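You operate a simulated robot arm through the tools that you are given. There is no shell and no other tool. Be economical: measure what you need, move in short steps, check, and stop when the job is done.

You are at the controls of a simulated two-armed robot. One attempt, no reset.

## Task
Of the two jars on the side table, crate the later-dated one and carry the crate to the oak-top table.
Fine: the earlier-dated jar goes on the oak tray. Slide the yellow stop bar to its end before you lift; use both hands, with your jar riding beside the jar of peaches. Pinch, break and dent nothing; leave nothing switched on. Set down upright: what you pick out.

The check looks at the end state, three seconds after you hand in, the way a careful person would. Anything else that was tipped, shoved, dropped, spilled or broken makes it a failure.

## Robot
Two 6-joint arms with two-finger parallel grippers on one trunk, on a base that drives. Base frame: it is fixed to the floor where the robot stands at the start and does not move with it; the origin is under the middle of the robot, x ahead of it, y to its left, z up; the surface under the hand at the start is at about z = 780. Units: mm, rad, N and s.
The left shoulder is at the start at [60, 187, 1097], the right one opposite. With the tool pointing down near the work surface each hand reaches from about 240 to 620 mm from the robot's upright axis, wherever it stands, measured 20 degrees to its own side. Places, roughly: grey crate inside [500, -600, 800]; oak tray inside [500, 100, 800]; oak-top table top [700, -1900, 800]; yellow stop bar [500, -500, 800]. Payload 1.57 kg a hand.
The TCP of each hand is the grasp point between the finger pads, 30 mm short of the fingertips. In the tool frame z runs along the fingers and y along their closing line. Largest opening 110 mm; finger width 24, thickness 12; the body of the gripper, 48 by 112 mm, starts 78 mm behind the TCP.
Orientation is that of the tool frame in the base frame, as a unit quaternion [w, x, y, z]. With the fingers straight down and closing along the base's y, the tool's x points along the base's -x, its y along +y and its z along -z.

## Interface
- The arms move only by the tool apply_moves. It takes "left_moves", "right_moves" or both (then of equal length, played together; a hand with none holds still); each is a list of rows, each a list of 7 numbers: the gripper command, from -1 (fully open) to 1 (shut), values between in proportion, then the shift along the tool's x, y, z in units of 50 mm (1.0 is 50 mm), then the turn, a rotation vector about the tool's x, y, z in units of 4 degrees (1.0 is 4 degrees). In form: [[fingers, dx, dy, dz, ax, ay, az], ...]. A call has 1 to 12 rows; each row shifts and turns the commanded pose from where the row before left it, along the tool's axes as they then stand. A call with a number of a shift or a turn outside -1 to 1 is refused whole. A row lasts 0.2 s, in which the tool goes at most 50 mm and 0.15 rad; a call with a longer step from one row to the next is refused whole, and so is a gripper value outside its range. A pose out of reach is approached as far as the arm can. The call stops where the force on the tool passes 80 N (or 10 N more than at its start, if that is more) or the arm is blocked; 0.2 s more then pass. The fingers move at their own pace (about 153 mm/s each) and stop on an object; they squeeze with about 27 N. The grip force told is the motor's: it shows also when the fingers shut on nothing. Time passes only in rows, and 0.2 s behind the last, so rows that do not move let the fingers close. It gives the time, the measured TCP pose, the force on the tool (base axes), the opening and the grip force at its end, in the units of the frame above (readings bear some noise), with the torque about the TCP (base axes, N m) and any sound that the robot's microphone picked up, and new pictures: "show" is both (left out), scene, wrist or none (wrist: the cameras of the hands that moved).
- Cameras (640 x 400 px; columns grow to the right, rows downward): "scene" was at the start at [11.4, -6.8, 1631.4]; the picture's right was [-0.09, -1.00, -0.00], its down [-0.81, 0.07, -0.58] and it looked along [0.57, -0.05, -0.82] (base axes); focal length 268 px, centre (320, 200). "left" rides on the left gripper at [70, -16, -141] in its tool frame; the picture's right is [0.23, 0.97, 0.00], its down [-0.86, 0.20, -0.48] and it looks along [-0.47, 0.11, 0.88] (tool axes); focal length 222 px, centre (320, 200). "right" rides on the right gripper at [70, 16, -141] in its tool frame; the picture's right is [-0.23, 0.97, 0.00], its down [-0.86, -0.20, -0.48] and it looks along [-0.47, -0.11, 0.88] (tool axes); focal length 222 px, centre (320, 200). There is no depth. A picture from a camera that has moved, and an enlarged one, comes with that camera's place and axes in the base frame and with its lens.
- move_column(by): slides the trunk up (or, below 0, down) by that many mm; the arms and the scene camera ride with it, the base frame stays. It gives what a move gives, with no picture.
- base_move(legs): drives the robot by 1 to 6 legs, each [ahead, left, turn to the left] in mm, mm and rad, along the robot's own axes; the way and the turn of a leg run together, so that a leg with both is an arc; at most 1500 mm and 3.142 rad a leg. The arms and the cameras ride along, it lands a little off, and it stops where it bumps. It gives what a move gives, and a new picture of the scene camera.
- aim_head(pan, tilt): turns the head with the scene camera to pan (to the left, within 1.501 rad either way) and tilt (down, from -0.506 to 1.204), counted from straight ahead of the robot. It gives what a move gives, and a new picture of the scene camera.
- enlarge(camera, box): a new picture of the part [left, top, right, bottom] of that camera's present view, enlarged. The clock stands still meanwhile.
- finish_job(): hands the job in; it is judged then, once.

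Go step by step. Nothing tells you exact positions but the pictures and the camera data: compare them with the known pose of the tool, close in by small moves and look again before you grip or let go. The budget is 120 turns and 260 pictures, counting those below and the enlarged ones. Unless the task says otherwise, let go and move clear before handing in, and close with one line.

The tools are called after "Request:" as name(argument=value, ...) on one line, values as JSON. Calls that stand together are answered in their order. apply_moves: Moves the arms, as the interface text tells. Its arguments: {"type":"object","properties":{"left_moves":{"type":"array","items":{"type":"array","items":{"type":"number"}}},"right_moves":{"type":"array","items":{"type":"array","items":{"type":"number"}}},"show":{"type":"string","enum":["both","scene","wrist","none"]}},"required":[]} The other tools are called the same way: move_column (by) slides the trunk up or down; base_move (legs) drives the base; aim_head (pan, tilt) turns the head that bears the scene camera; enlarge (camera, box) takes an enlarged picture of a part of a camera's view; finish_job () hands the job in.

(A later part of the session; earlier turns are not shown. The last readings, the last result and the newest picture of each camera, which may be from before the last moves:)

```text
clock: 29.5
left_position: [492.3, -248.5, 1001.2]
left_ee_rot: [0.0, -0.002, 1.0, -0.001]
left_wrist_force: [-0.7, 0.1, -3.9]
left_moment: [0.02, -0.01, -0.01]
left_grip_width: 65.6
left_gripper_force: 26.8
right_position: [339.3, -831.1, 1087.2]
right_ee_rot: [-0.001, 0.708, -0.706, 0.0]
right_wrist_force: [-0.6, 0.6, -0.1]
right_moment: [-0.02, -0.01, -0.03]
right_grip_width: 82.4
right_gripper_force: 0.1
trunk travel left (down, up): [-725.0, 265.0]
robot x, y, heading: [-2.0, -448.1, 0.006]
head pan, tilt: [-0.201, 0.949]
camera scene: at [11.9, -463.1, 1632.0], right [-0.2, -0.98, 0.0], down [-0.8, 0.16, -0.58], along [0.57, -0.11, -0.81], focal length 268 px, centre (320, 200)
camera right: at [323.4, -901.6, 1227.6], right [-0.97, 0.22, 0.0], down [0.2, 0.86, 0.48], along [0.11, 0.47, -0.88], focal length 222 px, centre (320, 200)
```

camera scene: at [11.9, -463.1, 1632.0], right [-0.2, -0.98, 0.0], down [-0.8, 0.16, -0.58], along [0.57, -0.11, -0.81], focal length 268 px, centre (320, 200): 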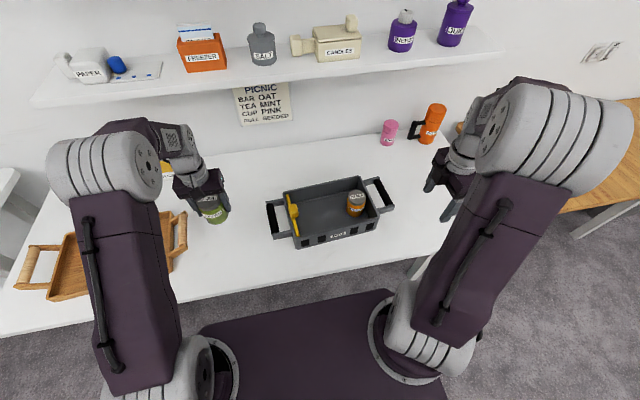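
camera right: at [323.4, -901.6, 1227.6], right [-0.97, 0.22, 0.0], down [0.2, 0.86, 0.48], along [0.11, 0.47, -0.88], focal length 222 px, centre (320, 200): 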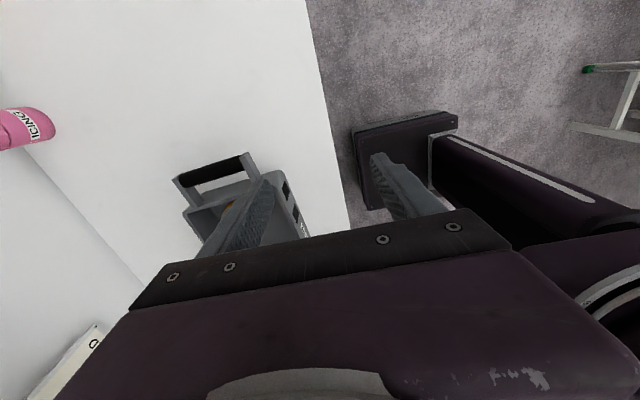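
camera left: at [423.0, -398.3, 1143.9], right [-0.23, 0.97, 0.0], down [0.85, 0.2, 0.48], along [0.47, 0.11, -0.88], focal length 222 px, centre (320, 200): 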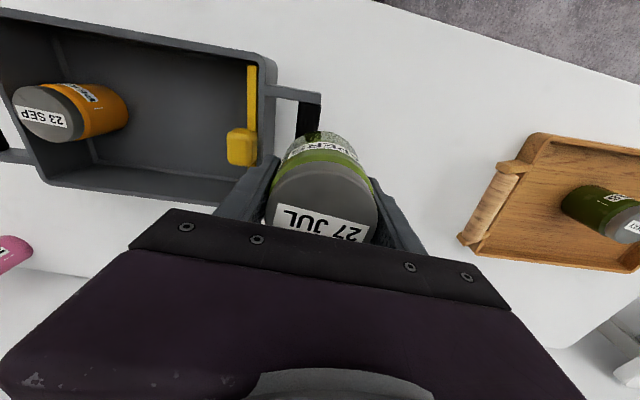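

Orientation reached. Move the right hand to above the knob, at [525, -490, 985].

Request:
apply_moves(right_moves=[[-0.5, -0.758, -0.413, 0.22, 0, 0, 0], [-0.5, -0.758, -0.413, 0.22, 0, 0, 0], [-0.5, -0.758, -0.413, 0.22, 0, 0, 0], [-0.5, -0.758, -0.413, 0.22, 0, 0, 0], [-0.5, -0.758, -0.413, 0.22, 0, 0, 0], [-0.5, -0.758, -0.413, 0.22, 0, 0, 0], [-0.5, -0.758, -0.413, 0.22, 0, 0, 0], [-0.5, -0.758, -0.413, 0.22, 0, 0, 0], [-0.5, -0.758, -0.413, 0.22, 0, 0, 0], [-0.5, 0, 0, 0, 0, 0, 0]])

Request:
enlarge(camera="right", box=[160, 0, 480, 240])

```text
clock: 31.7
left_position: [491.3, -248.3, 1001.7]
left_ee_rot: [-0.001, -0.002, 1.0, 0.0]
left_wrist_force: [-1.2, -0.6, -3.4]
left_moment: [-0.01, -0.03, 0.0]
left_grip_width: 65.3
left_gripper_force: 26.9
right_position: [521.6, -489.5, 989.3]
right_ee_rot: [0.0, 0.708, -0.706, 0.001]
right_wrist_force: [-0.2, 0.1, -0.4]
right_moment: [0.0, -0.03, -0.03]
right_grip_width: 82.3
right_gripper_force: 0.1
trunk travel left (down, up): [-725.0, 265.0]
robot x, y, heading: [-2.4, -449.6, 0.001]
head pan, tilt: [-0.201, 0.949]
camera scene: at [11.3, -463.9, 1632.0], right [-0.2, -0.98, 0.0], down [-0.8, 0.16, -0.58], along [0.57, -0.11, -0.81], focal length 268 px, centre (320, 200)
camera right: at [506.9, -560.2, 1128.5], right [-0.97, 0.22, 0.0], down [0.2, 0.86, 0.48], along [0.11, 0.47, -0.88], focal length 222 px, centre (320, 200)
```

scene: 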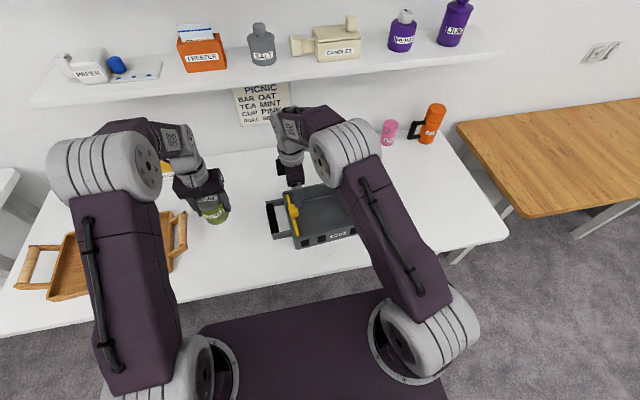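
right: 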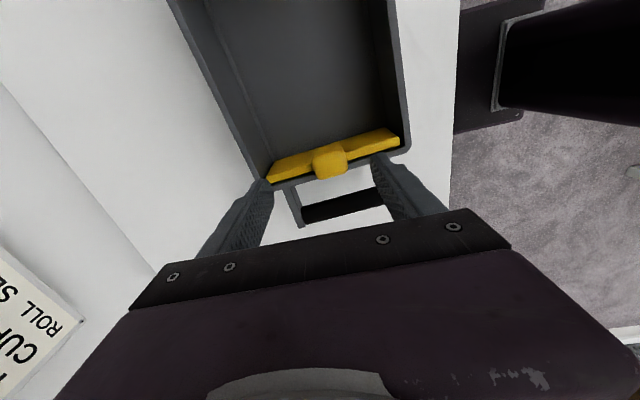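

```text
1.67 times, centred on (320, 120) of right
camera zoom: at [506.9, -560.2, 1128.5], right [-0.97, 0.22, 0.0], down [0.2, 0.86, 0.48], along [0.11, 0.47, -0.88], focal length 370 px, centre (320, 333)
```

zoom: 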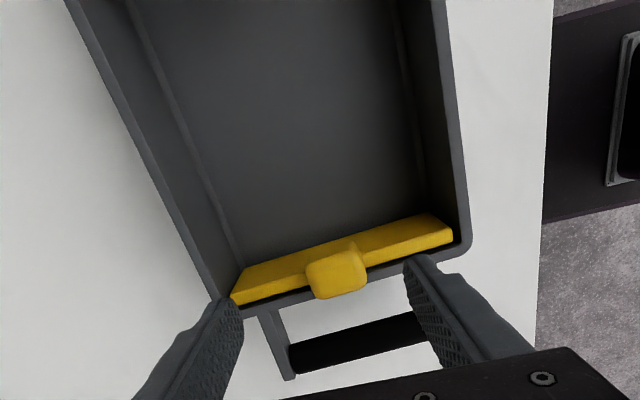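

The knob stands on top of the bar, around [516, -475, 880]. I lower the right hand to z≈915 and look.

Request:
apply_moves(right_moves=[[-0.5, -0.29, 0.11, 0.75, 0, 0, 0], [-0.5, 0, 0, 0.73, 0, 0, 0], [-0.5, 0, 0, 0, 0, 0, 0]])

Request:
enlarge(camera="right", box=[160, 50, 480, 250])

Request:
enlarge(camera="scene", box=[245, 150, 375, 250])

```text
clock: 32.5
left_position: [492.2, -249.0, 1002.1]
left_ee_rot: [0.0, -0.001, 1.0, 0.0]
left_wrist_force: [-0.3, 0.2, -3.0]
left_moment: [-0.01, -0.02, -0.01]
left_grip_width: 65.2
left_gripper_force: 26.6
right_position: [517.6, -475.0, 913.9]
right_ee_rot: [0.0, 0.709, -0.706, 0.001]
right_wrist_force: [0.0, 0.0, -0.5]
right_moment: [-0.02, -0.04, 0.01]
right_grip_width: 82.5
right_gripper_force: 0.1
trunk travel left (down, up): [-725.0, 265.0]
robot x, y, heading: [2.9, -447.1, 0.002]
head pan, tilt: [-0.201, 0.949]
camera scene: at [11.3, -463.0, 1632.0], right [-0.2, -0.98, 0.0], down [-0.8, 0.16, -0.58], along [0.57, -0.11, -0.81], focal length 268 px, centre (320, 200)
camera right: at [501.8, -545.7, 1053.7], right [-0.97, 0.22, 0.0], down [0.2, 0.86, 0.48], along [0.11, 0.47, -0.88], focal length 222 px, centre (320, 200)
```

scene: 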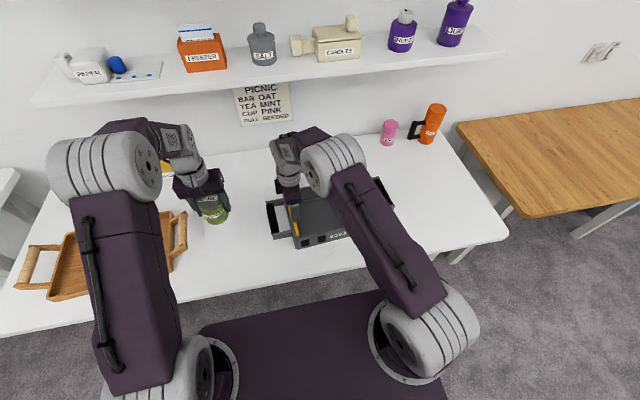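
right: 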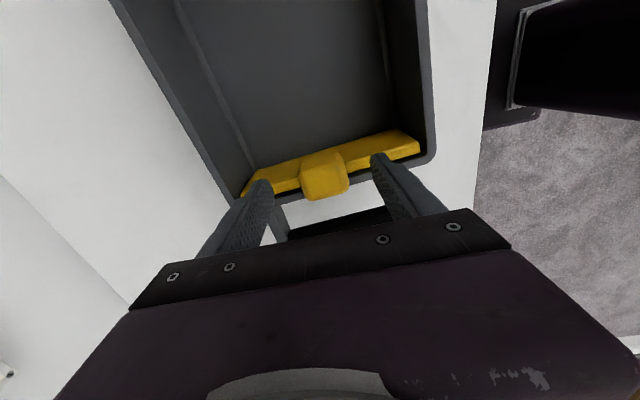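

```text
2.00 times, centred on (320, 150) of right
camera zoom: at [501.8, -545.7, 1053.7], right [-0.97, 0.22, 0.0], down [0.2, 0.86, 0.48], along [0.11, 0.47, -0.88], focal length 444 px, centre (320, 300)
```

zoom: 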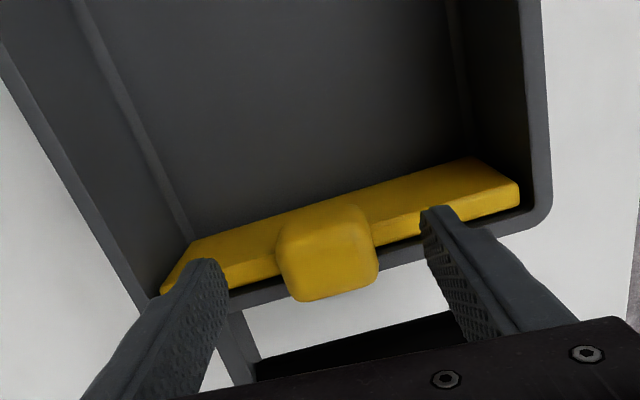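

```text
4.00 times, centred on (310, 200) of scene
camera zoom: at [11.3, -463.0, 1632.0], right [-0.2, -0.98, 0.0], down [-0.8, 0.16, -0.58], along [0.57, -0.11, -0.81], focal length 1074 px, centre (360, 200)
```

zoom: 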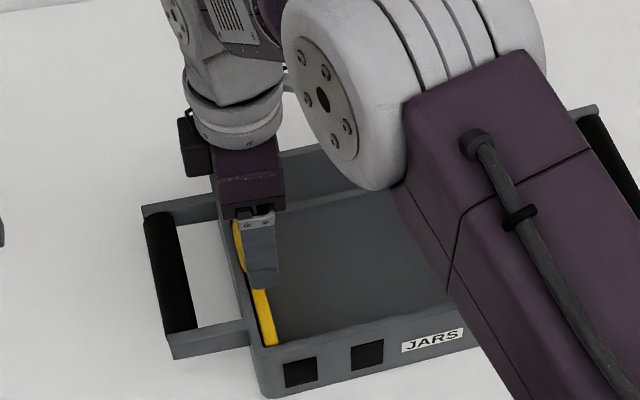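

The knob spans about z 867–889 above the bar top. I lower 14 mm so the tips straddle only the knob, and close gently.

Request:
apply_moves(right_moves=[[-0.5, -0.08, 0, 0.28, 0, 0, 0], [-0.5, 0, 0, 0, 0, 0, 0], [0, 0, 0, 0, 0, 0, 0], [0.5, 0, 0, 0, 0, 0, 0], [1, 0, 0, 0, 0, 0, 0], [1, 0, 0, 0, 0, 0, 0]])

Request:
enlarge(camera="right", box=[160, 50, 480, 250])

```text
clock: 33.9
left_position: [493.0, -248.4, 1001.4]
left_ee_rot: [0.0, -0.001, 1.0, 0.0]
left_wrist_force: [0.0, -0.1, -3.6]
left_moment: [-0.01, -0.06, 0.05]
left_grip_width: 64.9
left_gripper_force: 26.7
right_position: [518.3, -471.3, 899.3]
right_ee_rot: [0.0, 0.708, -0.706, 0.0]
right_wrist_force: [-0.5, 0.2, -0.3]
right_moment: [-0.28, -0.04, 0.44]
right_grip_width: 41.2
right_gripper_force: 27.0
trunk travel left (down, up): [-725.0, 265.0]
robot x, y, heading: [-0.9, -452.3, 0.006]
head pan, tilt: [-0.201, 0.949]
camera scene: at [12.1, -463.0, 1632.0], right [-0.2, -0.98, 0.0], down [-0.8, 0.16, -0.58], along [0.57, -0.11, -0.81], focal length 268 px, centre (320, 200)
camera right: at [502.2, -541.7, 1040.0], right [-0.97, 0.22, 0.0], down [0.2, 0.86, 0.48], along [0.11, 0.47, -0.88], focal length 222 px, centre (320, 200)
```

scene: 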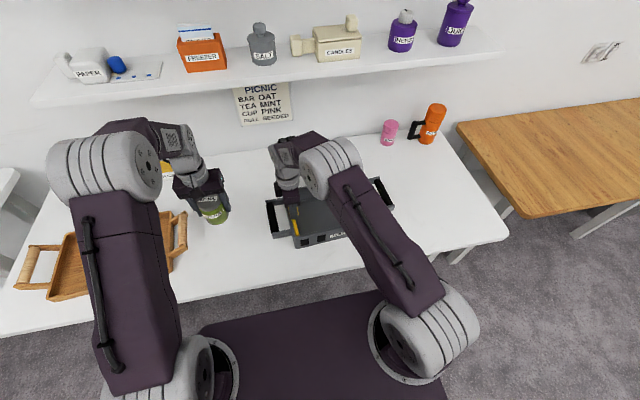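
right: 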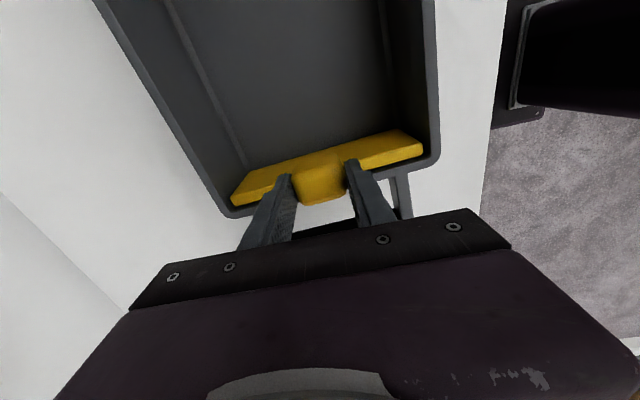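

```text
2.00 times, centred on (320, 150) of right
camera zoom: at [502.2, -541.7, 1040.0], right [-0.97, 0.22, 0.0], down [0.2, 0.86, 0.48], along [0.11, 0.47, -0.88], focal length 444 px, centre (320, 300)
```

zoom: 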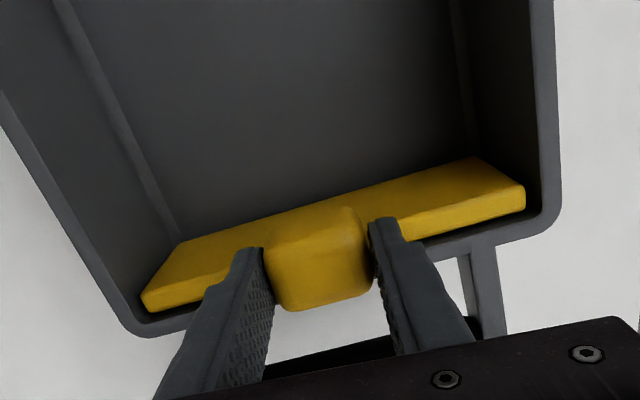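

Knob gripped. Slide it gently toward −y by 30 mm and check force and picture.

Request:
apply_moves(right_moves=[[1, 0.2, -0.012, 0, 0, 0, 0], [1, 0.2, -0.012, 0, 0, 0, 0], [1, 0.2, -0.012, 0, 0, 0, 0], [1, 0, 0, 0, 0, 0, 0]])

```text
clock: 34.9
left_position: [492.8, -247.6, 1001.8]
left_ee_rot: [-0.001, -0.002, 1.0, 0.0]
left_wrist_force: [0.2, -0.7, -3.8]
left_moment: [0.01, -0.03, 0.02]
left_grip_width: 65.1
left_gripper_force: 27.0
right_position: [520.1, -501.2, 900.8]
right_ee_rot: [0.0, 0.709, -0.706, -0.001]
right_wrist_force: [0.4, 0.8, -0.2]
right_moment: [0.23, 0.02, 0.04]
right_grip_width: 39.8
right_gripper_force: 26.7
trunk travel left (down, up): [-725.0, 265.0]
robot x, y, heading: [-3.1, -449.2, 0.003]
head pan, tilt: [-0.201, 0.949]
camera scene: at [12.6, -462.9, 1632.0], right [-0.2, -0.98, 0.0], down [-0.8, 0.16, -0.58], along [0.57, -0.11, -0.81], focal length 268 px, centre (320, 200)
camera right: at [504.5, -571.7, 1040.3], right [-0.97, 0.22, 0.0], down [0.2, 0.86, 0.48], along [0.11, 0.47, -0.88], focal length 222 px, centre (320, 200)
```

scene: 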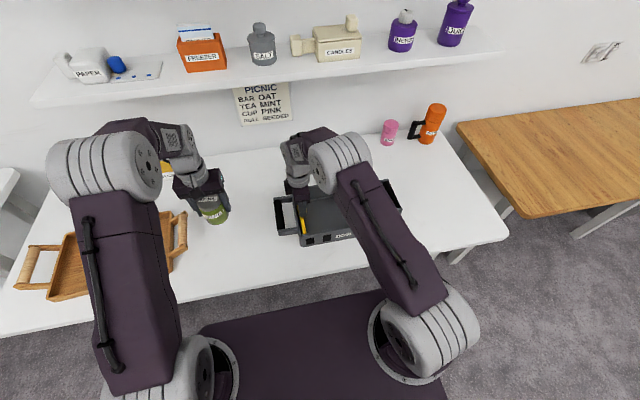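
right: 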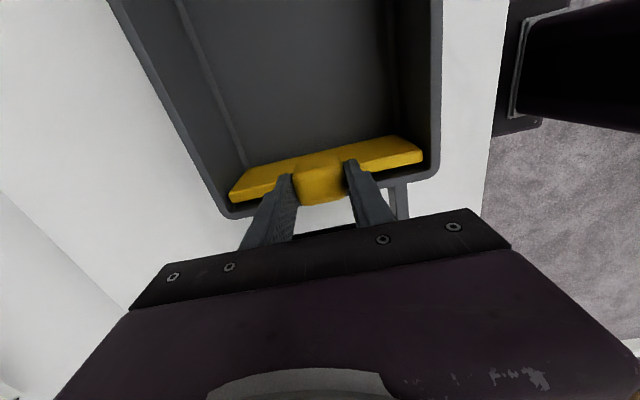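

The whole crate crept along (~25 mm) since nothing held it; I need the left hand as a counter-hold. So I first release the knob, retreat the right hand, and turn the left hand to place the capers next to the peaches.

Request:
apply_moves(left_moves=[[1, 0, 0, 0, 0, 0, -1], [1, 0, 0, 0, 0, 0, -1], [1, 0, 0, 0, 0, 0, -1], [1, 0, 0, 0, 0, 0, -1], [1, 0, 0, 0, 0, 0, -1], [1, 0, 0, 0, 0, 0, -1], [1, 0, 0, 0, 0, 0, -1], [1, 0, 0, 0, 0, 0, -1], [1, 0, 0, 0, 0, 0, -1], [1, 0, 0, 0, 0, 0, -1], [1, 0, 0, 0, 0, 0, -1], [1, 0, 0, 0, 0, 0, -1]], right_moves=[[0, 0, 0, 0, 0, 0, 0], [-0.2, 0, 0, 0, 0, 0, 0], [-0.2, 0, 0, 0, 0, 0, 0], [-0.2, 0, 0, -0.8, 0, 0, 0], [-0.2, 0, 0, -0.8, 0, 0, 0], [-0.2, 0, 0, -0.8, 0, 0, 0], [-0.2, 0.95, 0, 0, 0, 0, 0], [-0.2, 0.95, 0, 0, 0, 0, 0], [-0.2, 0.95, 0, 0, 0, 0, 0], [-0.2, 0.9, 0.2, 0, 0, 0, 0], [-0.2, 0.9, 0.2, 0, 0, 0, 0], [-0.2, 0.9, 0.2, 0, 0, 0, 0]], show="none")

Request:
apply_moves(left_moves=[[1, 0, 0, 0, 0, 0, -1], [1, 0, 0, 0, 0, 0, -1], [1, 0, 0, 0, 0, 0, -1], [1, 0, 0, 0, 0, 0, -1], [1, 0, 0, 0, 0, 0, -1], [1, 0, 0, 0, 0, 0, -1], [1, 0, 0, 0, 0, 0, -1], [1, 0, 0, 0, 0, 0, -1], [1, 0, 0, 0, 0, 0, -1], [1, 0, 0, 0, 0, 0, -1], [1, 0, 0, 0, 0, 0, -0.5], [1, 0, 0, 0, 0, 0, 0]])

Request:
enlarge(camera="scene", box=[255, 150, 415, 250])

```text
clock: 37.5
left_position: [492.5, -249.9, 1003.8]
left_ee_rot: [0.0, -0.41, 0.912, 0.001]
left_wrist_force: [-0.1, -1.3, -3.8]
left_moment: [0.03, -0.03, 0.0]
left_grip_width: 64.8
left_gripper_force: 27.1
right_position: [490.9, -780.9, 1020.1]
right_ee_rot: [-0.001, 0.709, -0.705, -0.001]
right_wrist_force: [0.0, 0.3, -0.3]
right_moment: [0.03, -0.01, -0.02]
right_grip_width: 66.1
right_gripper_force: 0.1
trunk travel left (down, up): [-725.0, 265.0]
robot x, y, heading: [2.2, -446.5, 0.001]
head pan, tilt: [-0.201, 0.949]
```

```text
clock: 40.1
left_position: [492.2, -247.3, 1003.5]
left_ee_rot: [0.0, 0.709, -0.705, 0.0]
left_wrist_force: [0.5, -0.4, -4.6]
left_moment: [0.0, 0.0, 0.02]
left_grip_width: 64.8
left_gripper_force: 26.5
right_position: [491.7, -777.6, 1020.3]
right_ee_rot: [0.0, 0.709, -0.705, 0.001]
right_wrist_force: [0.4, -0.6, 0.4]
right_moment: [-0.02, 0.03, 0.01]
right_grip_width: 66.0
right_gripper_force: 0.1
trunk travel left (down, up): [-725.0, 265.0]
robot x, y, heading: [0.3, -446.8, 0.009]
head pan, tilt: [-0.201, 0.949]
camera scene: at [11.9, -463.1, 1632.0], right [-0.2, -0.98, 0.0], down [-0.8, 0.16, -0.58], along [0.57, -0.11, -0.81], focal length 268 px, centre (320, 200)
camera left: at [509.2, -317.8, 1143.2], right [-0.97, -0.23, 0.0], down [-0.2, 0.85, 0.48], along [-0.11, 0.47, -0.88], focal length 222 px, centre (320, 200)
```

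scene: 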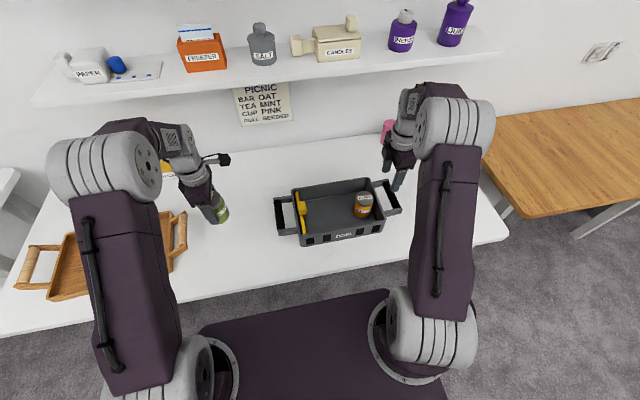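
left: 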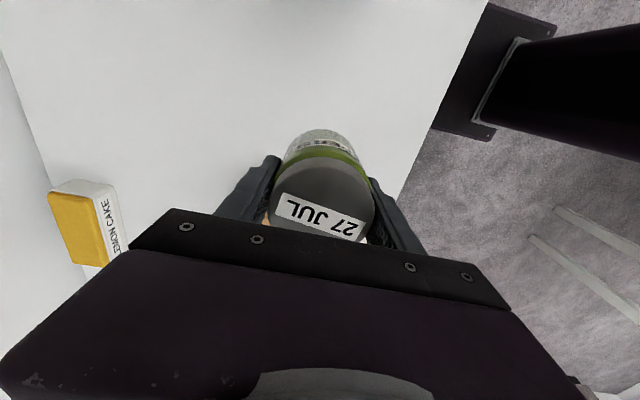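

```text
4.00 times, centred on (335, 200) of scene
camera zoom: at [11.9, -463.1, 1632.0], right [-0.2, -0.98, 0.0], down [-0.8, 0.16, -0.58], along [0.57, -0.11, -0.81], focal length 1074 px, centre (260, 200)
```

zoom: 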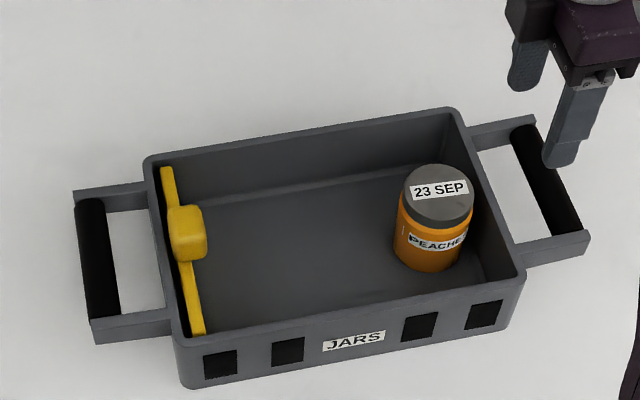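

The crate is now about x 425–611, y −480…−766, peaches at [527, −722]. I drive 190 mm right to center on the crate so the left hand can reach.

Request:
base_move(legs=[[0, -190, 0]])

Request:
aim_head(pan=0.0, tilt=0.95)

Request:
apply_moves(left_moves=[[1, 0.9, -0.2, 0.0, 0, 0, 0], [1, 0.9, -0.2, 0.0, 0, 0, 0], [1, 0.9, -0.2, 0.0, 0, 0, 0], [1, 0.7, 0, 0, 0, 0, 0], [1, 0.6, 0, 0.0, 0, 0, 0], [1, 0, 0, 0, 0, 0, 0]])

```text
clock: 41.6
left_position: [492.8, -439.4, 1002.9]
left_ee_rot: [0.0, 0.708, -0.706, 0.001]
left_wrist_force: [0.0, 0.6, -3.4]
left_moment: [-0.02, -0.02, 0.0]
left_grip_width: 64.7
left_gripper_force: 26.9
right_position: [491.5, -969.5, 1020.3]
right_ee_rot: [0.001, 0.709, -0.706, 0.001]
right_wrist_force: [0.7, 0.2, 0.4]
right_moment: [0.04, 0.0, 0.02]
right_grip_width: 66.0
right_gripper_force: 0.1
trunk travel left (down, up): [-725.0, 265.0]
robot x, y, heading: [0.3, -635.0, -0.0]
head pan, tilt: [-0.201, 0.949]
camera scene: at [12.5, -652.7, 1632.0], right [-0.2, -0.98, 0.0], down [-0.8, 0.16, -0.58], along [0.57, -0.12, -0.81], focal length 268 px, centre (320, 200)
```

scene: 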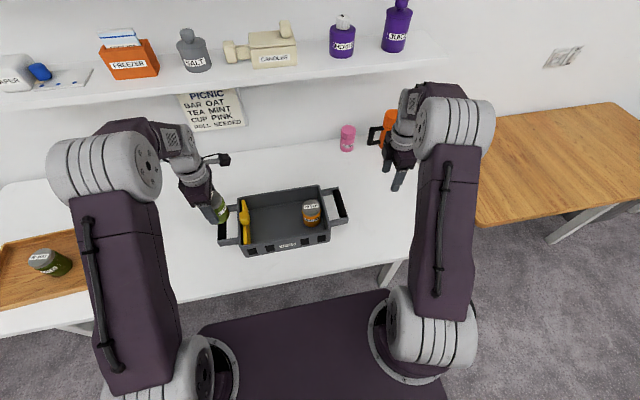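

```text
clock: 42.4
left_position: [492.9, -440.0, 1002.6]
left_ee_rot: [-0.001, 0.709, -0.705, 0.0]
left_wrist_force: [1.1, 0.0, -3.1]
left_moment: [0.05, 0.01, 0.0]
left_grip_width: 64.7
left_gripper_force: 27.6
right_position: [492.0, -970.6, 1019.4]
right_ee_rot: [0.0, 0.709, -0.706, 0.0]
right_wrist_force: [-0.4, -0.9, -0.3]
right_moment: [0.03, -0.04, -0.02]
right_grip_width: 66.0
right_gripper_force: 0.1
trunk travel left (down, up): [-725.0, 265.0]
robot x, y, heading: [-2.0, -642.2, 0.007]
head pan, tilt: [0.0, 0.949]
camera scene: at [13.9, -641.2, 1632.0], right [0.0, -1.0, 0.0], down [-0.81, 0.0, -0.58], along [0.58, 0.0, -0.81], focal length 268 px, centre (320, 200)
```

scene: 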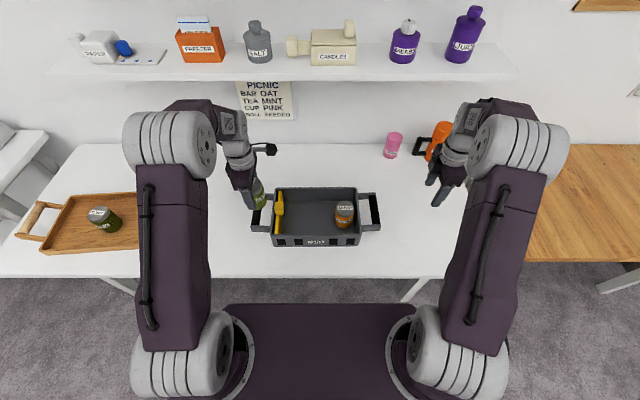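

```text
clock: 43.8
left_position: [523.4, -638.6, 1002.9]
left_ee_rot: [0.0, 0.708, -0.706, 0.0]
left_wrist_force: [-0.7, 0.3, -4.8]
left_moment: [-0.05, -0.03, 0.02]
left_grip_width: 64.9
left_gripper_force: 27.6
right_position: [493.0, -969.3, 1019.5]
right_ee_rot: [0.001, 0.708, -0.706, 0.0]
right_wrist_force: [0.8, 0.5, 0.4]
right_moment: [0.0, -0.03, 0.01]
right_grip_width: 65.9
right_gripper_force: 0.0
trunk travel left (down, up): [-725.0, 265.0]
robot x, y, heading: [-2.7, -638.5, 0.005]
head pan, tilt: [0.0, 0.949]
camera scene: at [14.0, -639.4, 1632.0], right [0.0, -1.0, 0.0], down [-0.81, 0.0, -0.58], along [0.58, 0.0, -0.81], focal length 268 px, centre (320, 200)
camera left: at [540.6, -708.6, 1143.7], right [-0.97, -0.23, 0.0], down [-0.2, 0.85, 0.48], along [-0.11, 0.47, -0.88], focal length 222 px, centre (320, 200)
```

scene: 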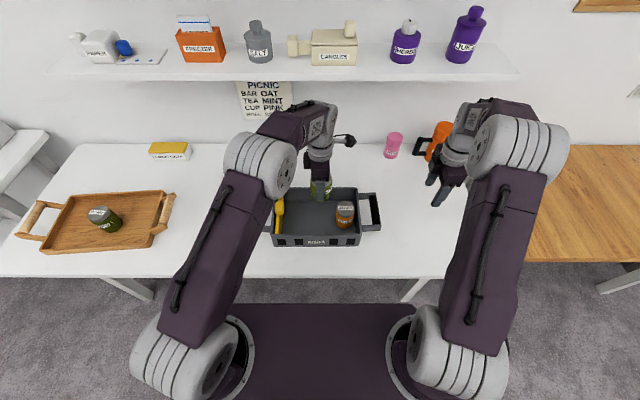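
left: 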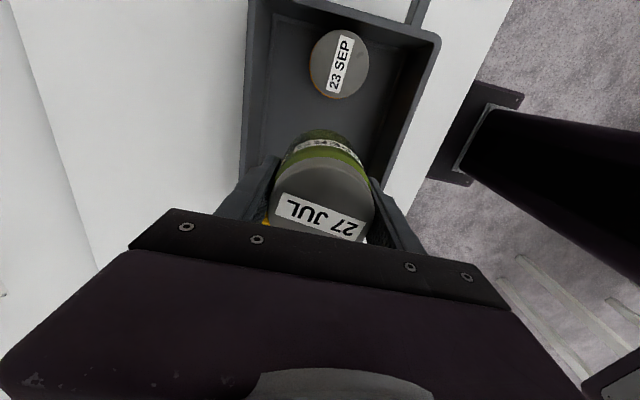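

Clear view: peaches at [523, −726]; target for capers [523, −652]. Shift and descend to z≈848, then creep.

Request:
apply_moves(left_moves=[[1, 0.26, 0, 0.5, 0, 0, 0], [1, 0, 0, 0.9, 0, 0, 0], [1, 0, 0, 0.9, 0, 0, 0], [1, 0, 0, 0.8, 0, 0, 0], [1, 0, 0, 0, 0, 0, 0]])

Request:
apply_moves(left_moves=[[1, 0, 0, 0.06, 0, 0, 0], [1, 0, 0, 0.06, 0, 0, 0], [1, 0, 0, 0, 0, 0, 0]], show="none")

Request:
apply_moves(left_moves=[[1, 0, 0, 0.06, 0, 0, 0], [1, 0, 0, 0, 0, 0, 0]], show="none")

```text
clock: 45.0
left_position: [523.0, -652.2, 848.9]
left_ee_rot: [0.0, 0.709, -0.705, 0.0]
left_wrist_force: [-0.6, -0.4, -4.4]
left_moment: [0.0, -0.03, -0.03]
left_grip_width: 64.8
left_gripper_force: 27.3
right_position: [491.8, -969.7, 1019.7]
right_ee_rot: [0.0, 0.708, -0.706, 0.001]
right_wrist_force: [-1.2, 0.3, 0.4]
right_moment: [-0.02, 0.03, 0.0]
right_grip_width: 66.1
right_gripper_force: 0.1
trunk travel left (down, up): [-725.0, 265.0]
robot x, y, heading: [-1.4, -639.2, 0.006]
head pan, tilt: [0.0, 0.949]
camera scene: at [13.4, -640.0, 1632.0], right [0.0, -1.0, 0.0], down [-0.81, 0.0, -0.58], along [0.58, 0.0, -0.81], focal length 268 px, centre (320, 200)
camera left: at [539.1, -721.7, 988.7], right [-0.97, -0.23, 0.0], down [-0.2, 0.85, 0.48], along [-0.11, 0.47, -0.88], focal length 222 px, centre (320, 200)
```

scene: 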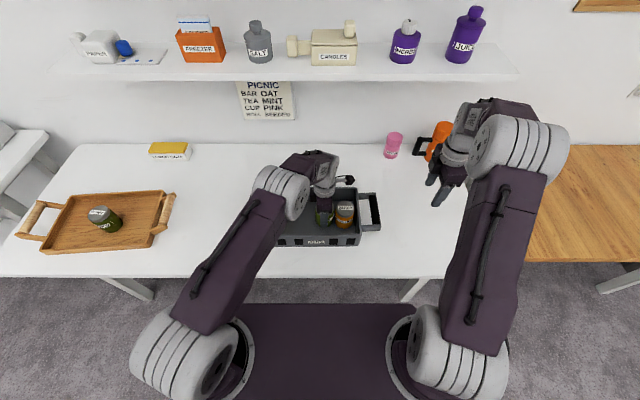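
left: 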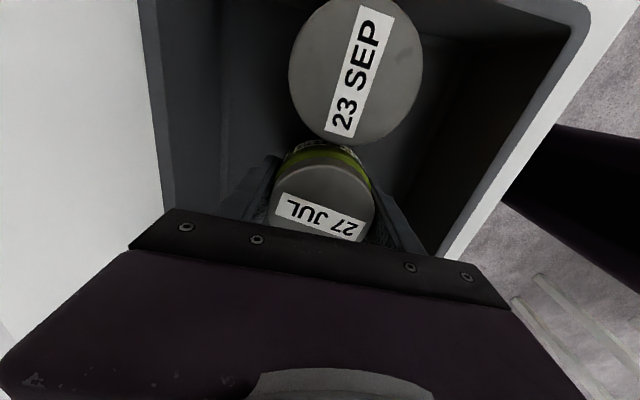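

```text
clock: 45.8
left_position: [522.2, -652.3, 841.6]
left_ee_rot: [0.0, 0.708, -0.707, -0.001]
left_wrist_force: [0.6, 0.7, -3.3]
left_moment: [0.02, -0.01, -0.01]
left_grip_width: 64.7
left_gripper_force: 26.9
right_position: [493.0, -970.6, 1019.8]
right_ee_rot: [0.0, 0.709, -0.706, 0.0]
right_wrist_force: [-0.3, -0.7, -1.2]
right_moment: [0.01, 0.01, -0.02]
right_grip_width: 65.9
right_gripper_force: 0.1
trunk travel left (down, up): [-725.0, 265.0]
robot x, y, heading: [1.9, -640.1, 0.005]
head pan, tilt: [0.0, 0.949]
```

```text
clock: 46.4
left_position: [524.0, -652.1, 838.7]
left_ee_rot: [0.0, 0.708, -0.706, 0.001]
left_wrist_force: [0.9, -0.4, 0.4]
left_moment: [-0.03, 0.05, 0.0]
left_grip_width: 64.7
left_gripper_force: 26.9
right_position: [492.2, -972.0, 1020.0]
right_ee_rot: [0.0, 0.708, -0.706, 0.001]
right_wrist_force: [0.3, 0.0, -0.4]
right_moment: [-0.01, -0.01, 0.02]
right_grip_width: 66.0
right_gripper_force: 0.1
trunk travel left (down, up): [-725.0, 265.0]
robot x, y, heading: [0.2, -635.8, 0.004]
head pan, tilt: [0.0, 0.949]
```

Weight is taken by the crate floor. Release, rise, and start turning the left hand back.

Request:
apply_moves(left_moves=[[0.2, 0, 0, 0, 0, 0, 0], [-0.4, 0, 0, 0, 0, 0, 0], [-0.4, 0, 0, 0, 0, 0, 0], [-0.4, 0, 0, -0.5, 0, 0, 0], [-0.4, 0, 0, -0.9, 0, 0, 0], [-0.4, 0, 0, -0.9, 0, 0, 0], [-0.4, 0, 0, -0.9, 0, 0, 0]])

Request:
apply_moves(left_moves=[[-0.4, 0, 0, 0, 0, 0, 1], [-0.4, 0, 0, 0, 0, 0, 1], [-0.4, 0, 0, 0, 0, 0, 1], [-0.4, 0, 0, 0, 0, 0, 1], [-0.4, 0, 0, 0, 0, 0, 1], [-0.4, 0, 0, 0, 0, 0, 1], [-0.4, 0, 0, 0, 0, 0, 1], [-0.4, 0, 0, 0, 0, 0, 1], [-0.4, 0, 0, 0, 0, 0, 1], [-0.4, 0, 0, 0, 0, 0, 1], [-0.4, 0, 0, 0, 0, 0, 1], [-0.4, 0, 0, 0, 0, 0, 1]], show="none")

Request:
apply_moves(left_moves=[[-0.4, 0, 0, 0, 0, 0, 1], [-0.4, 0, 0, 0, 0, 0, 1], [-0.4, 0, 0, 0, 0, 0, 1], [-0.4, 0, 0, 0, 0, 0, 1], [-0.4, 0, 0, 0, 0, 0, 1], [-0.4, 0, 0, 0, 0, 0, 1], [-0.4, 0, 0, 0, 0, 0, 1], [-0.4, 0, 0, 0, 0, 0, 1], [-0.4, 0, 0, 0, 0, 0, 1], [-0.4, 0, 0, 0, 0, 0, 1], [-0.4, 0, 0, 0, 0, 0, 0.5], [-0.4, 0, 0, 0, 0, 0, 0]], show="none")

Request:
apply_moves(left_moves=[[-0.4, 0, 0.9, 0, 0, 0, 0], [-0.4, 0, 0.9, 0, 0, 0, 0], [-0.4, 0, 0.9, 0, 0, 0, 0], [-0.4, 0, 0.9, 0, 0, 0, 0], [-0.4, 0, 0.7, 0, 0, 0, 0], [-0.4, 0, 0, 0, 0, 0, 0]])

Request:
enlarge(camera="scene", box=[235, 160, 395, 260])

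```text
clock: 48.0
left_position: [521.9, -652.8, 998.3]
left_ee_rot: [0.0, 0.708, -0.706, 0.001]
left_wrist_force: [-1.2, 0.4, 0.2]
left_moment: [-0.03, -0.02, -0.01]
left_grip_width: 77.3
left_gripper_force: 0.0
right_position: [491.6, -971.0, 1019.1]
right_ee_rot: [0.0, 0.708, -0.706, 0.001]
right_wrist_force: [0.3, -0.2, 0.9]
right_moment: [-0.01, 0.02, -0.04]
right_grip_width: 65.9
right_gripper_force: 0.1
trunk travel left (down, up): [-725.0, 265.0]
robot x, y, heading: [0.3, -640.5, 0.006]
head pan, tilt: [0.0, 0.949]
camera scene: at [12.3, -640.2, 1632.0], right [0.0, -1.0, 0.0], down [-0.81, 0.0, -0.58], along [0.58, 0.0, -0.81], focal length 268 px, centre (320, 200)
camera left: at [539.0, -723.2, 1138.8], right [-0.97, -0.23, 0.0], down [-0.2, 0.85, 0.48], along [-0.11, 0.47, -0.88], focal length 222 px, centre (320, 200)
```

scene: 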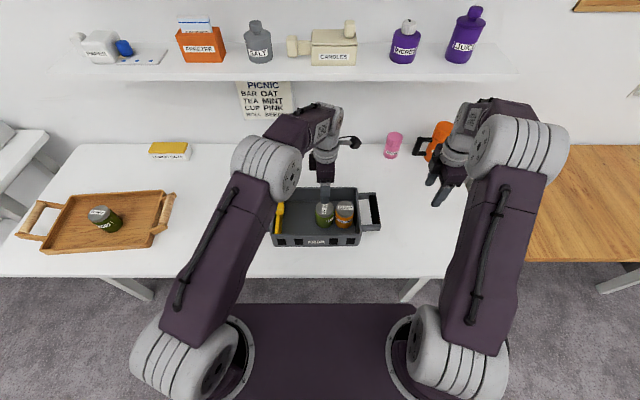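
left: 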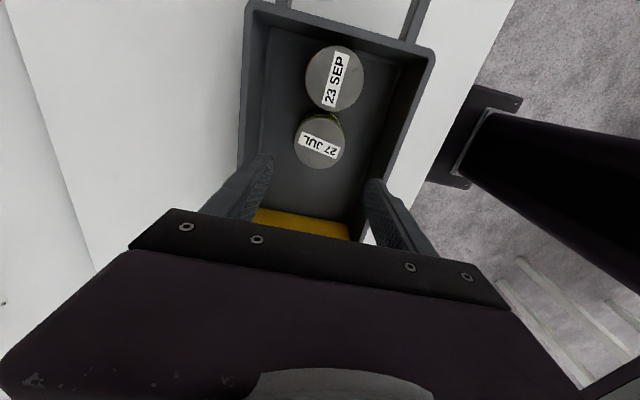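

```text
clock: 50.6
left_position: [523.1, -653.0, 998.3]
left_ee_rot: [0.0, -0.359, 0.933, 0.0]
left_wrist_force: [1.3, -0.4, -0.4]
left_moment: [0.0, -0.01, -0.03]
left_grip_width: 77.0
left_gripper_force: 0.0
right_position: [492.4, -970.4, 1020.0]
right_ee_rot: [0.0, 0.709, -0.706, 0.0]
right_wrist_force: [-0.5, 0.4, 0.3]
right_moment: [0.0, -0.02, 0.0]
right_grip_width: 65.9
right_gripper_force: 0.0
trunk travel left (down, up): [-725.0, 265.0]
robot x, y, heading: [0.9, -641.8, 0.003]
head pan, tilt: [0.0, 0.949]
```

```text
clock: 53.2
left_position: [523.1, -653.0, 999.6]
left_ee_rot: [-0.001, -0.001, 1.0, 0.0]
left_wrist_force: [0.4, 0.6, 0.1]
left_moment: [0.01, -0.01, -0.01]
left_grip_width: 77.1
left_gripper_force: 0.0
right_position: [492.3, -969.7, 1019.4]
right_ee_rot: [0.0, 0.708, -0.706, -0.001]
right_wrist_force: [0.6, 0.4, 0.3]
right_moment: [0.01, 0.0, 0.0]
right_grip_width: 66.3
right_gripper_force: 0.0
trunk travel left (down, up): [-725.0, 265.0]
robot x, y, heading: [2.9, -640.6, -0.001]
head pan, tilt: [0.0, 0.949]
```

```text
clock: 54.6
left_position: [522.5, -437.1, 998.2]
left_ee_rot: [-0.001, -0.002, 1.0, 0.0]
left_wrist_force: [0.5, 0.0, 0.5]
left_moment: [0.04, -0.05, 0.01]
left_grip_width: 76.7
left_gripper_force: 0.1
right_position: [491.6, -971.5, 1020.5]
right_ee_rot: [-0.001, 0.709, -0.705, 0.0]
right_wrist_force: [-0.2, 0.1, -0.3]
right_moment: [0.0, -0.01, -0.01]
right_grip_width: 66.2
right_gripper_force: 0.0
trunk travel left (down, up): [-725.0, 265.0]
robot x, y, heading: [3.2, -640.8, -0.001]
head pan, tilt: [0.0, 0.949]
camera scene: at [13.4, -641.1, 1632.0], right [0.0, -1.0, 0.0], down [-0.81, 0.0, -0.58], along [0.58, 0.0, -0.81], focal length 268 px, centre (320, 200)
camera left: at [453.2, -454.0, 1138.9], right [-0.23, 0.97, 0.0], down [0.85, 0.2, 0.48], along [0.47, 0.11, -0.88], focal length 222 px, centre (320, 200)
```

scene: 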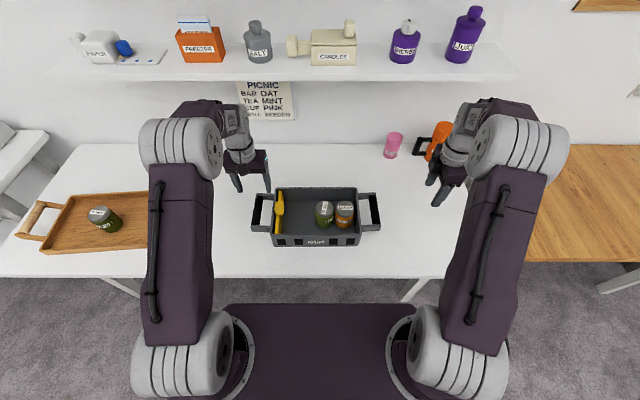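
left: 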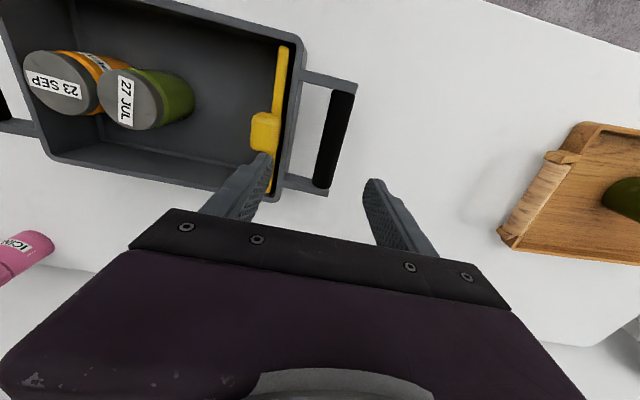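

```text
4.00 times, centred on (315, 210) of scene
camera zoom: at [13.4, -641.1, 1632.0], right [0.0, -1.0, 0.0], down [-0.81, 0.0, -0.58], along [0.58, 0.0, -0.81], focal length 1074 px, centre (340, 160)
```

zoom: 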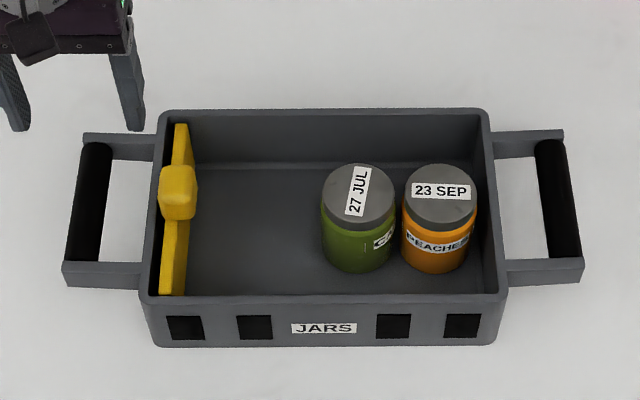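

Both jars stand side by side at the right. Now the left hand goes to the left handle (grip bar at about [518, −424]) to hold the crate while the bar is slid.

Request:
apply_moves(left_moves=[[-0.1, 0.09, 0.26, 0.6, 0, 0, 0], [-0.1, 0, 0, 0.7, 0, 0, 0], [-0.1, 0, 0, 0.66, 0, 0, 0], [-0.1, 0, 0, 0, 0, 0, 0]])

Request:
enlarge(camera="scene", box=[235, 160, 315, 260])

```text
clock: 55.6
left_position: [517.1, -423.3, 900.3]
left_ee_rot: [0.001, -0.001, 1.0, 0.0]
left_wrist_force: [-0.2, 0.0, 0.0]
left_moment: [-0.01, 0.01, -0.02]
left_grip_width: 60.3
left_gripper_force: 0.1
right_position: [491.3, -970.6, 1020.8]
right_ee_rot: [0.0, 0.709, -0.706, 0.0]
right_wrist_force: [-0.3, 0.2, 0.3]
right_moment: [-0.02, -0.02, -0.01]
right_grip_width: 65.9
right_gripper_force: 0.0
trunk travel left (down, up): [-725.0, 265.0]
robot x, y, heading: [-0.8, -638.2, 0.004]
head pan, tilt: [0.0, 0.949]
camera scene: at [12.9, -640.1, 1632.0], right [0.0, -1.0, 0.0], down [-0.81, 0.0, -0.58], along [0.58, 0.0, -0.81], focal length 268 px, centre (320, 200)
camera left: at [447.6, -440.4, 1040.9], right [-0.23, 0.97, 0.0], down [0.85, 0.2, 0.48], along [0.47, 0.11, -0.88], focal length 222 px, centre (320, 200)
```

scene: 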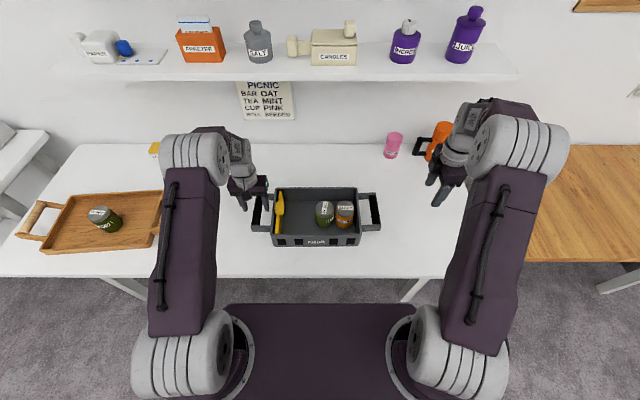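
left: 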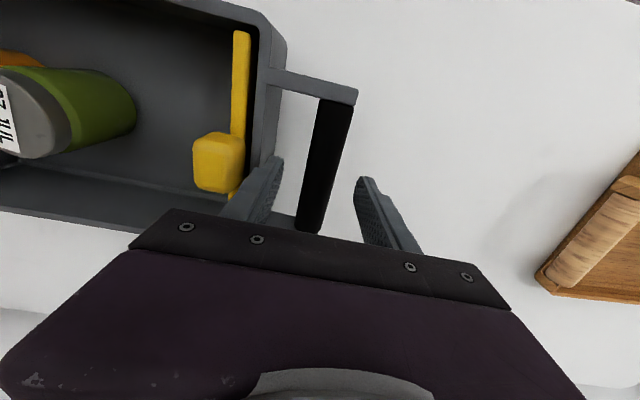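

```text
4.00 times, centred on (275, 210) of scene
camera zoom: at [12.9, -640.1, 1632.0], right [0.0, -1.0, 0.0], down [-0.81, 0.0, -0.58], along [0.58, 0.0, -0.81], focal length 1074 px, centre (500, 160)
```

zoom: 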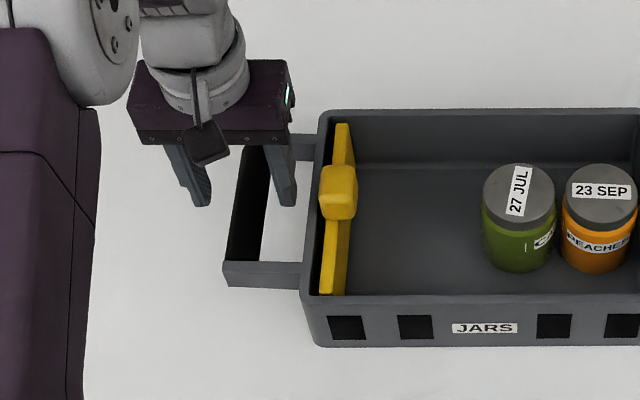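

The fingers straddle the handle's black bar (about y −418, z ≈ 850). Shift 5 mm, descend to 852 and check.

Request:
apply_moves(left_moves=[[-0.1, 0, 0.1, 0.3, 0, 0, 0], [-0.1, 0, 0, 0.33, 0, 0, 0], [-0.1, 0, 0, 0.33, 0, 0, 0], [-0.1, 0, 0, 0, 0, 0, 0]])

Request:
enlarge(camera="scene", box=[235, 160, 315, 260])

```text
clock: 56.6
left_position: [518.0, -419.7, 853.0]
left_ee_rot: [-0.001, -0.001, 1.0, -0.001]
left_wrist_force: [0.1, 0.6, 0.3]
left_moment: [0.0, 0.01, -0.02]
left_grip_width: 60.6
left_gripper_force: 0.1
right_position: [491.8, -970.6, 1020.3]
right_ee_rot: [0.0, 0.708, -0.706, 0.0]
right_wrist_force: [0.2, -0.5, 0.5]
right_moment: [-0.02, -0.01, 0.01]
right_grip_width: 65.9
right_gripper_force: 0.2
trunk travel left (down, up): [-725.0, 265.0]
robot x, y, heading: [-1.0, -641.7, 0.001]
head pan, tilt: [0.0, 0.949]
camera scene: at [13.2, -640.1, 1632.0], right [0.0, -1.0, 0.0], down [-0.81, 0.0, -0.58], along [0.58, 0.0, -0.81], focal length 268 px, centre (320, 200)
camera left: at [448.4, -436.2, 993.2], right [-0.23, 0.97, 0.0], down [0.85, 0.2, 0.48], along [0.47, 0.11, -0.88], focal length 222 px, centre (320, 200)
```

scene: 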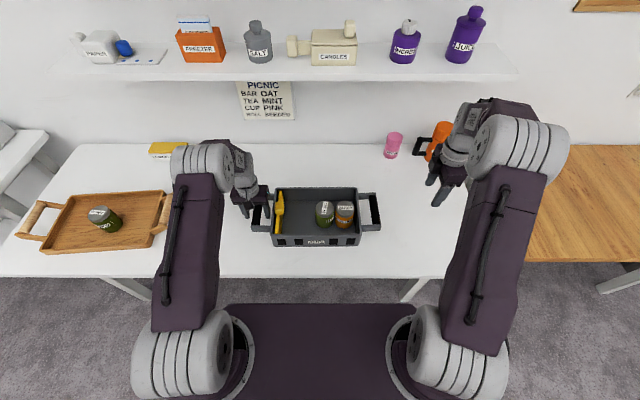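
left: 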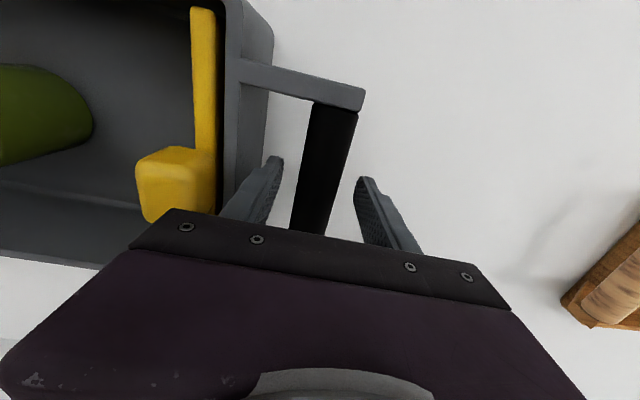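

```text
4.00 times, centred on (275, 210) of scene
camera zoom: at [13.2, -640.1, 1632.0], right [0.0, -1.0, 0.0], down [-0.81, 0.0, -0.58], along [0.58, 0.0, -0.81], focal length 1074 px, centre (500, 160)
```

zoom: 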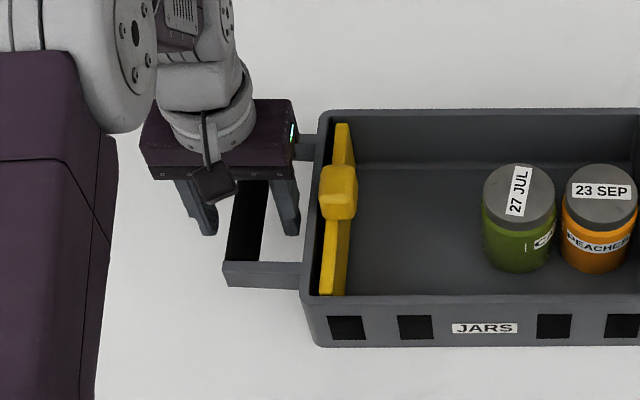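

Bar is centred between the fingers; close on the handle.

Request:
apply_moves(left_moves=[[0.2, 0, 0, 0, 0, 0, 0], [0.5, 0, 0, 0, 0, 0, 0], [1, 0, 0, 0, 0, 0, 0], [1, 0, 0, 0, 0, 0, 0]], show="wrist")

```text
clock: 57.6
left_position: [518.1, -420.3, 852.6]
left_ee_rot: [0.001, -0.002, 1.0, 0.0]
left_wrist_force: [1.3, -3.8, -0.7]
left_moment: [-0.04, 0.07, 0.64]
left_grip_width: 27.2
left_gripper_force: 26.7
right_position: [492.2, -971.8, 1018.7]
right_ee_rot: [0.0, 0.708, -0.706, 0.0]
right_wrist_force: [0.4, 0.1, 0.1]
right_moment: [0.02, -0.01, 0.01]
right_grip_width: 65.8
right_gripper_force: 0.1
trunk travel left (down, up): [-725.0, 265.0]
robot x, y, heading: [1.7, -637.3, 0.002]
head pan, tilt: [0.0, 0.949]
camera left: at [448.8, -436.9, 993.3], right [-0.23, 0.97, 0.0], down [0.85, 0.2, 0.48], along [0.47, 0.11, -0.88], focal length 222 px, centre (320, 200)
```

left: 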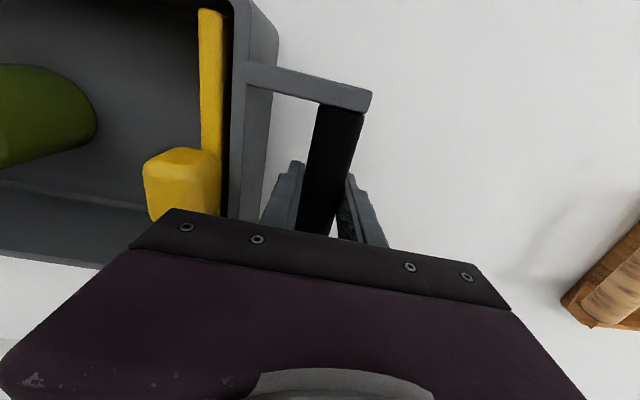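

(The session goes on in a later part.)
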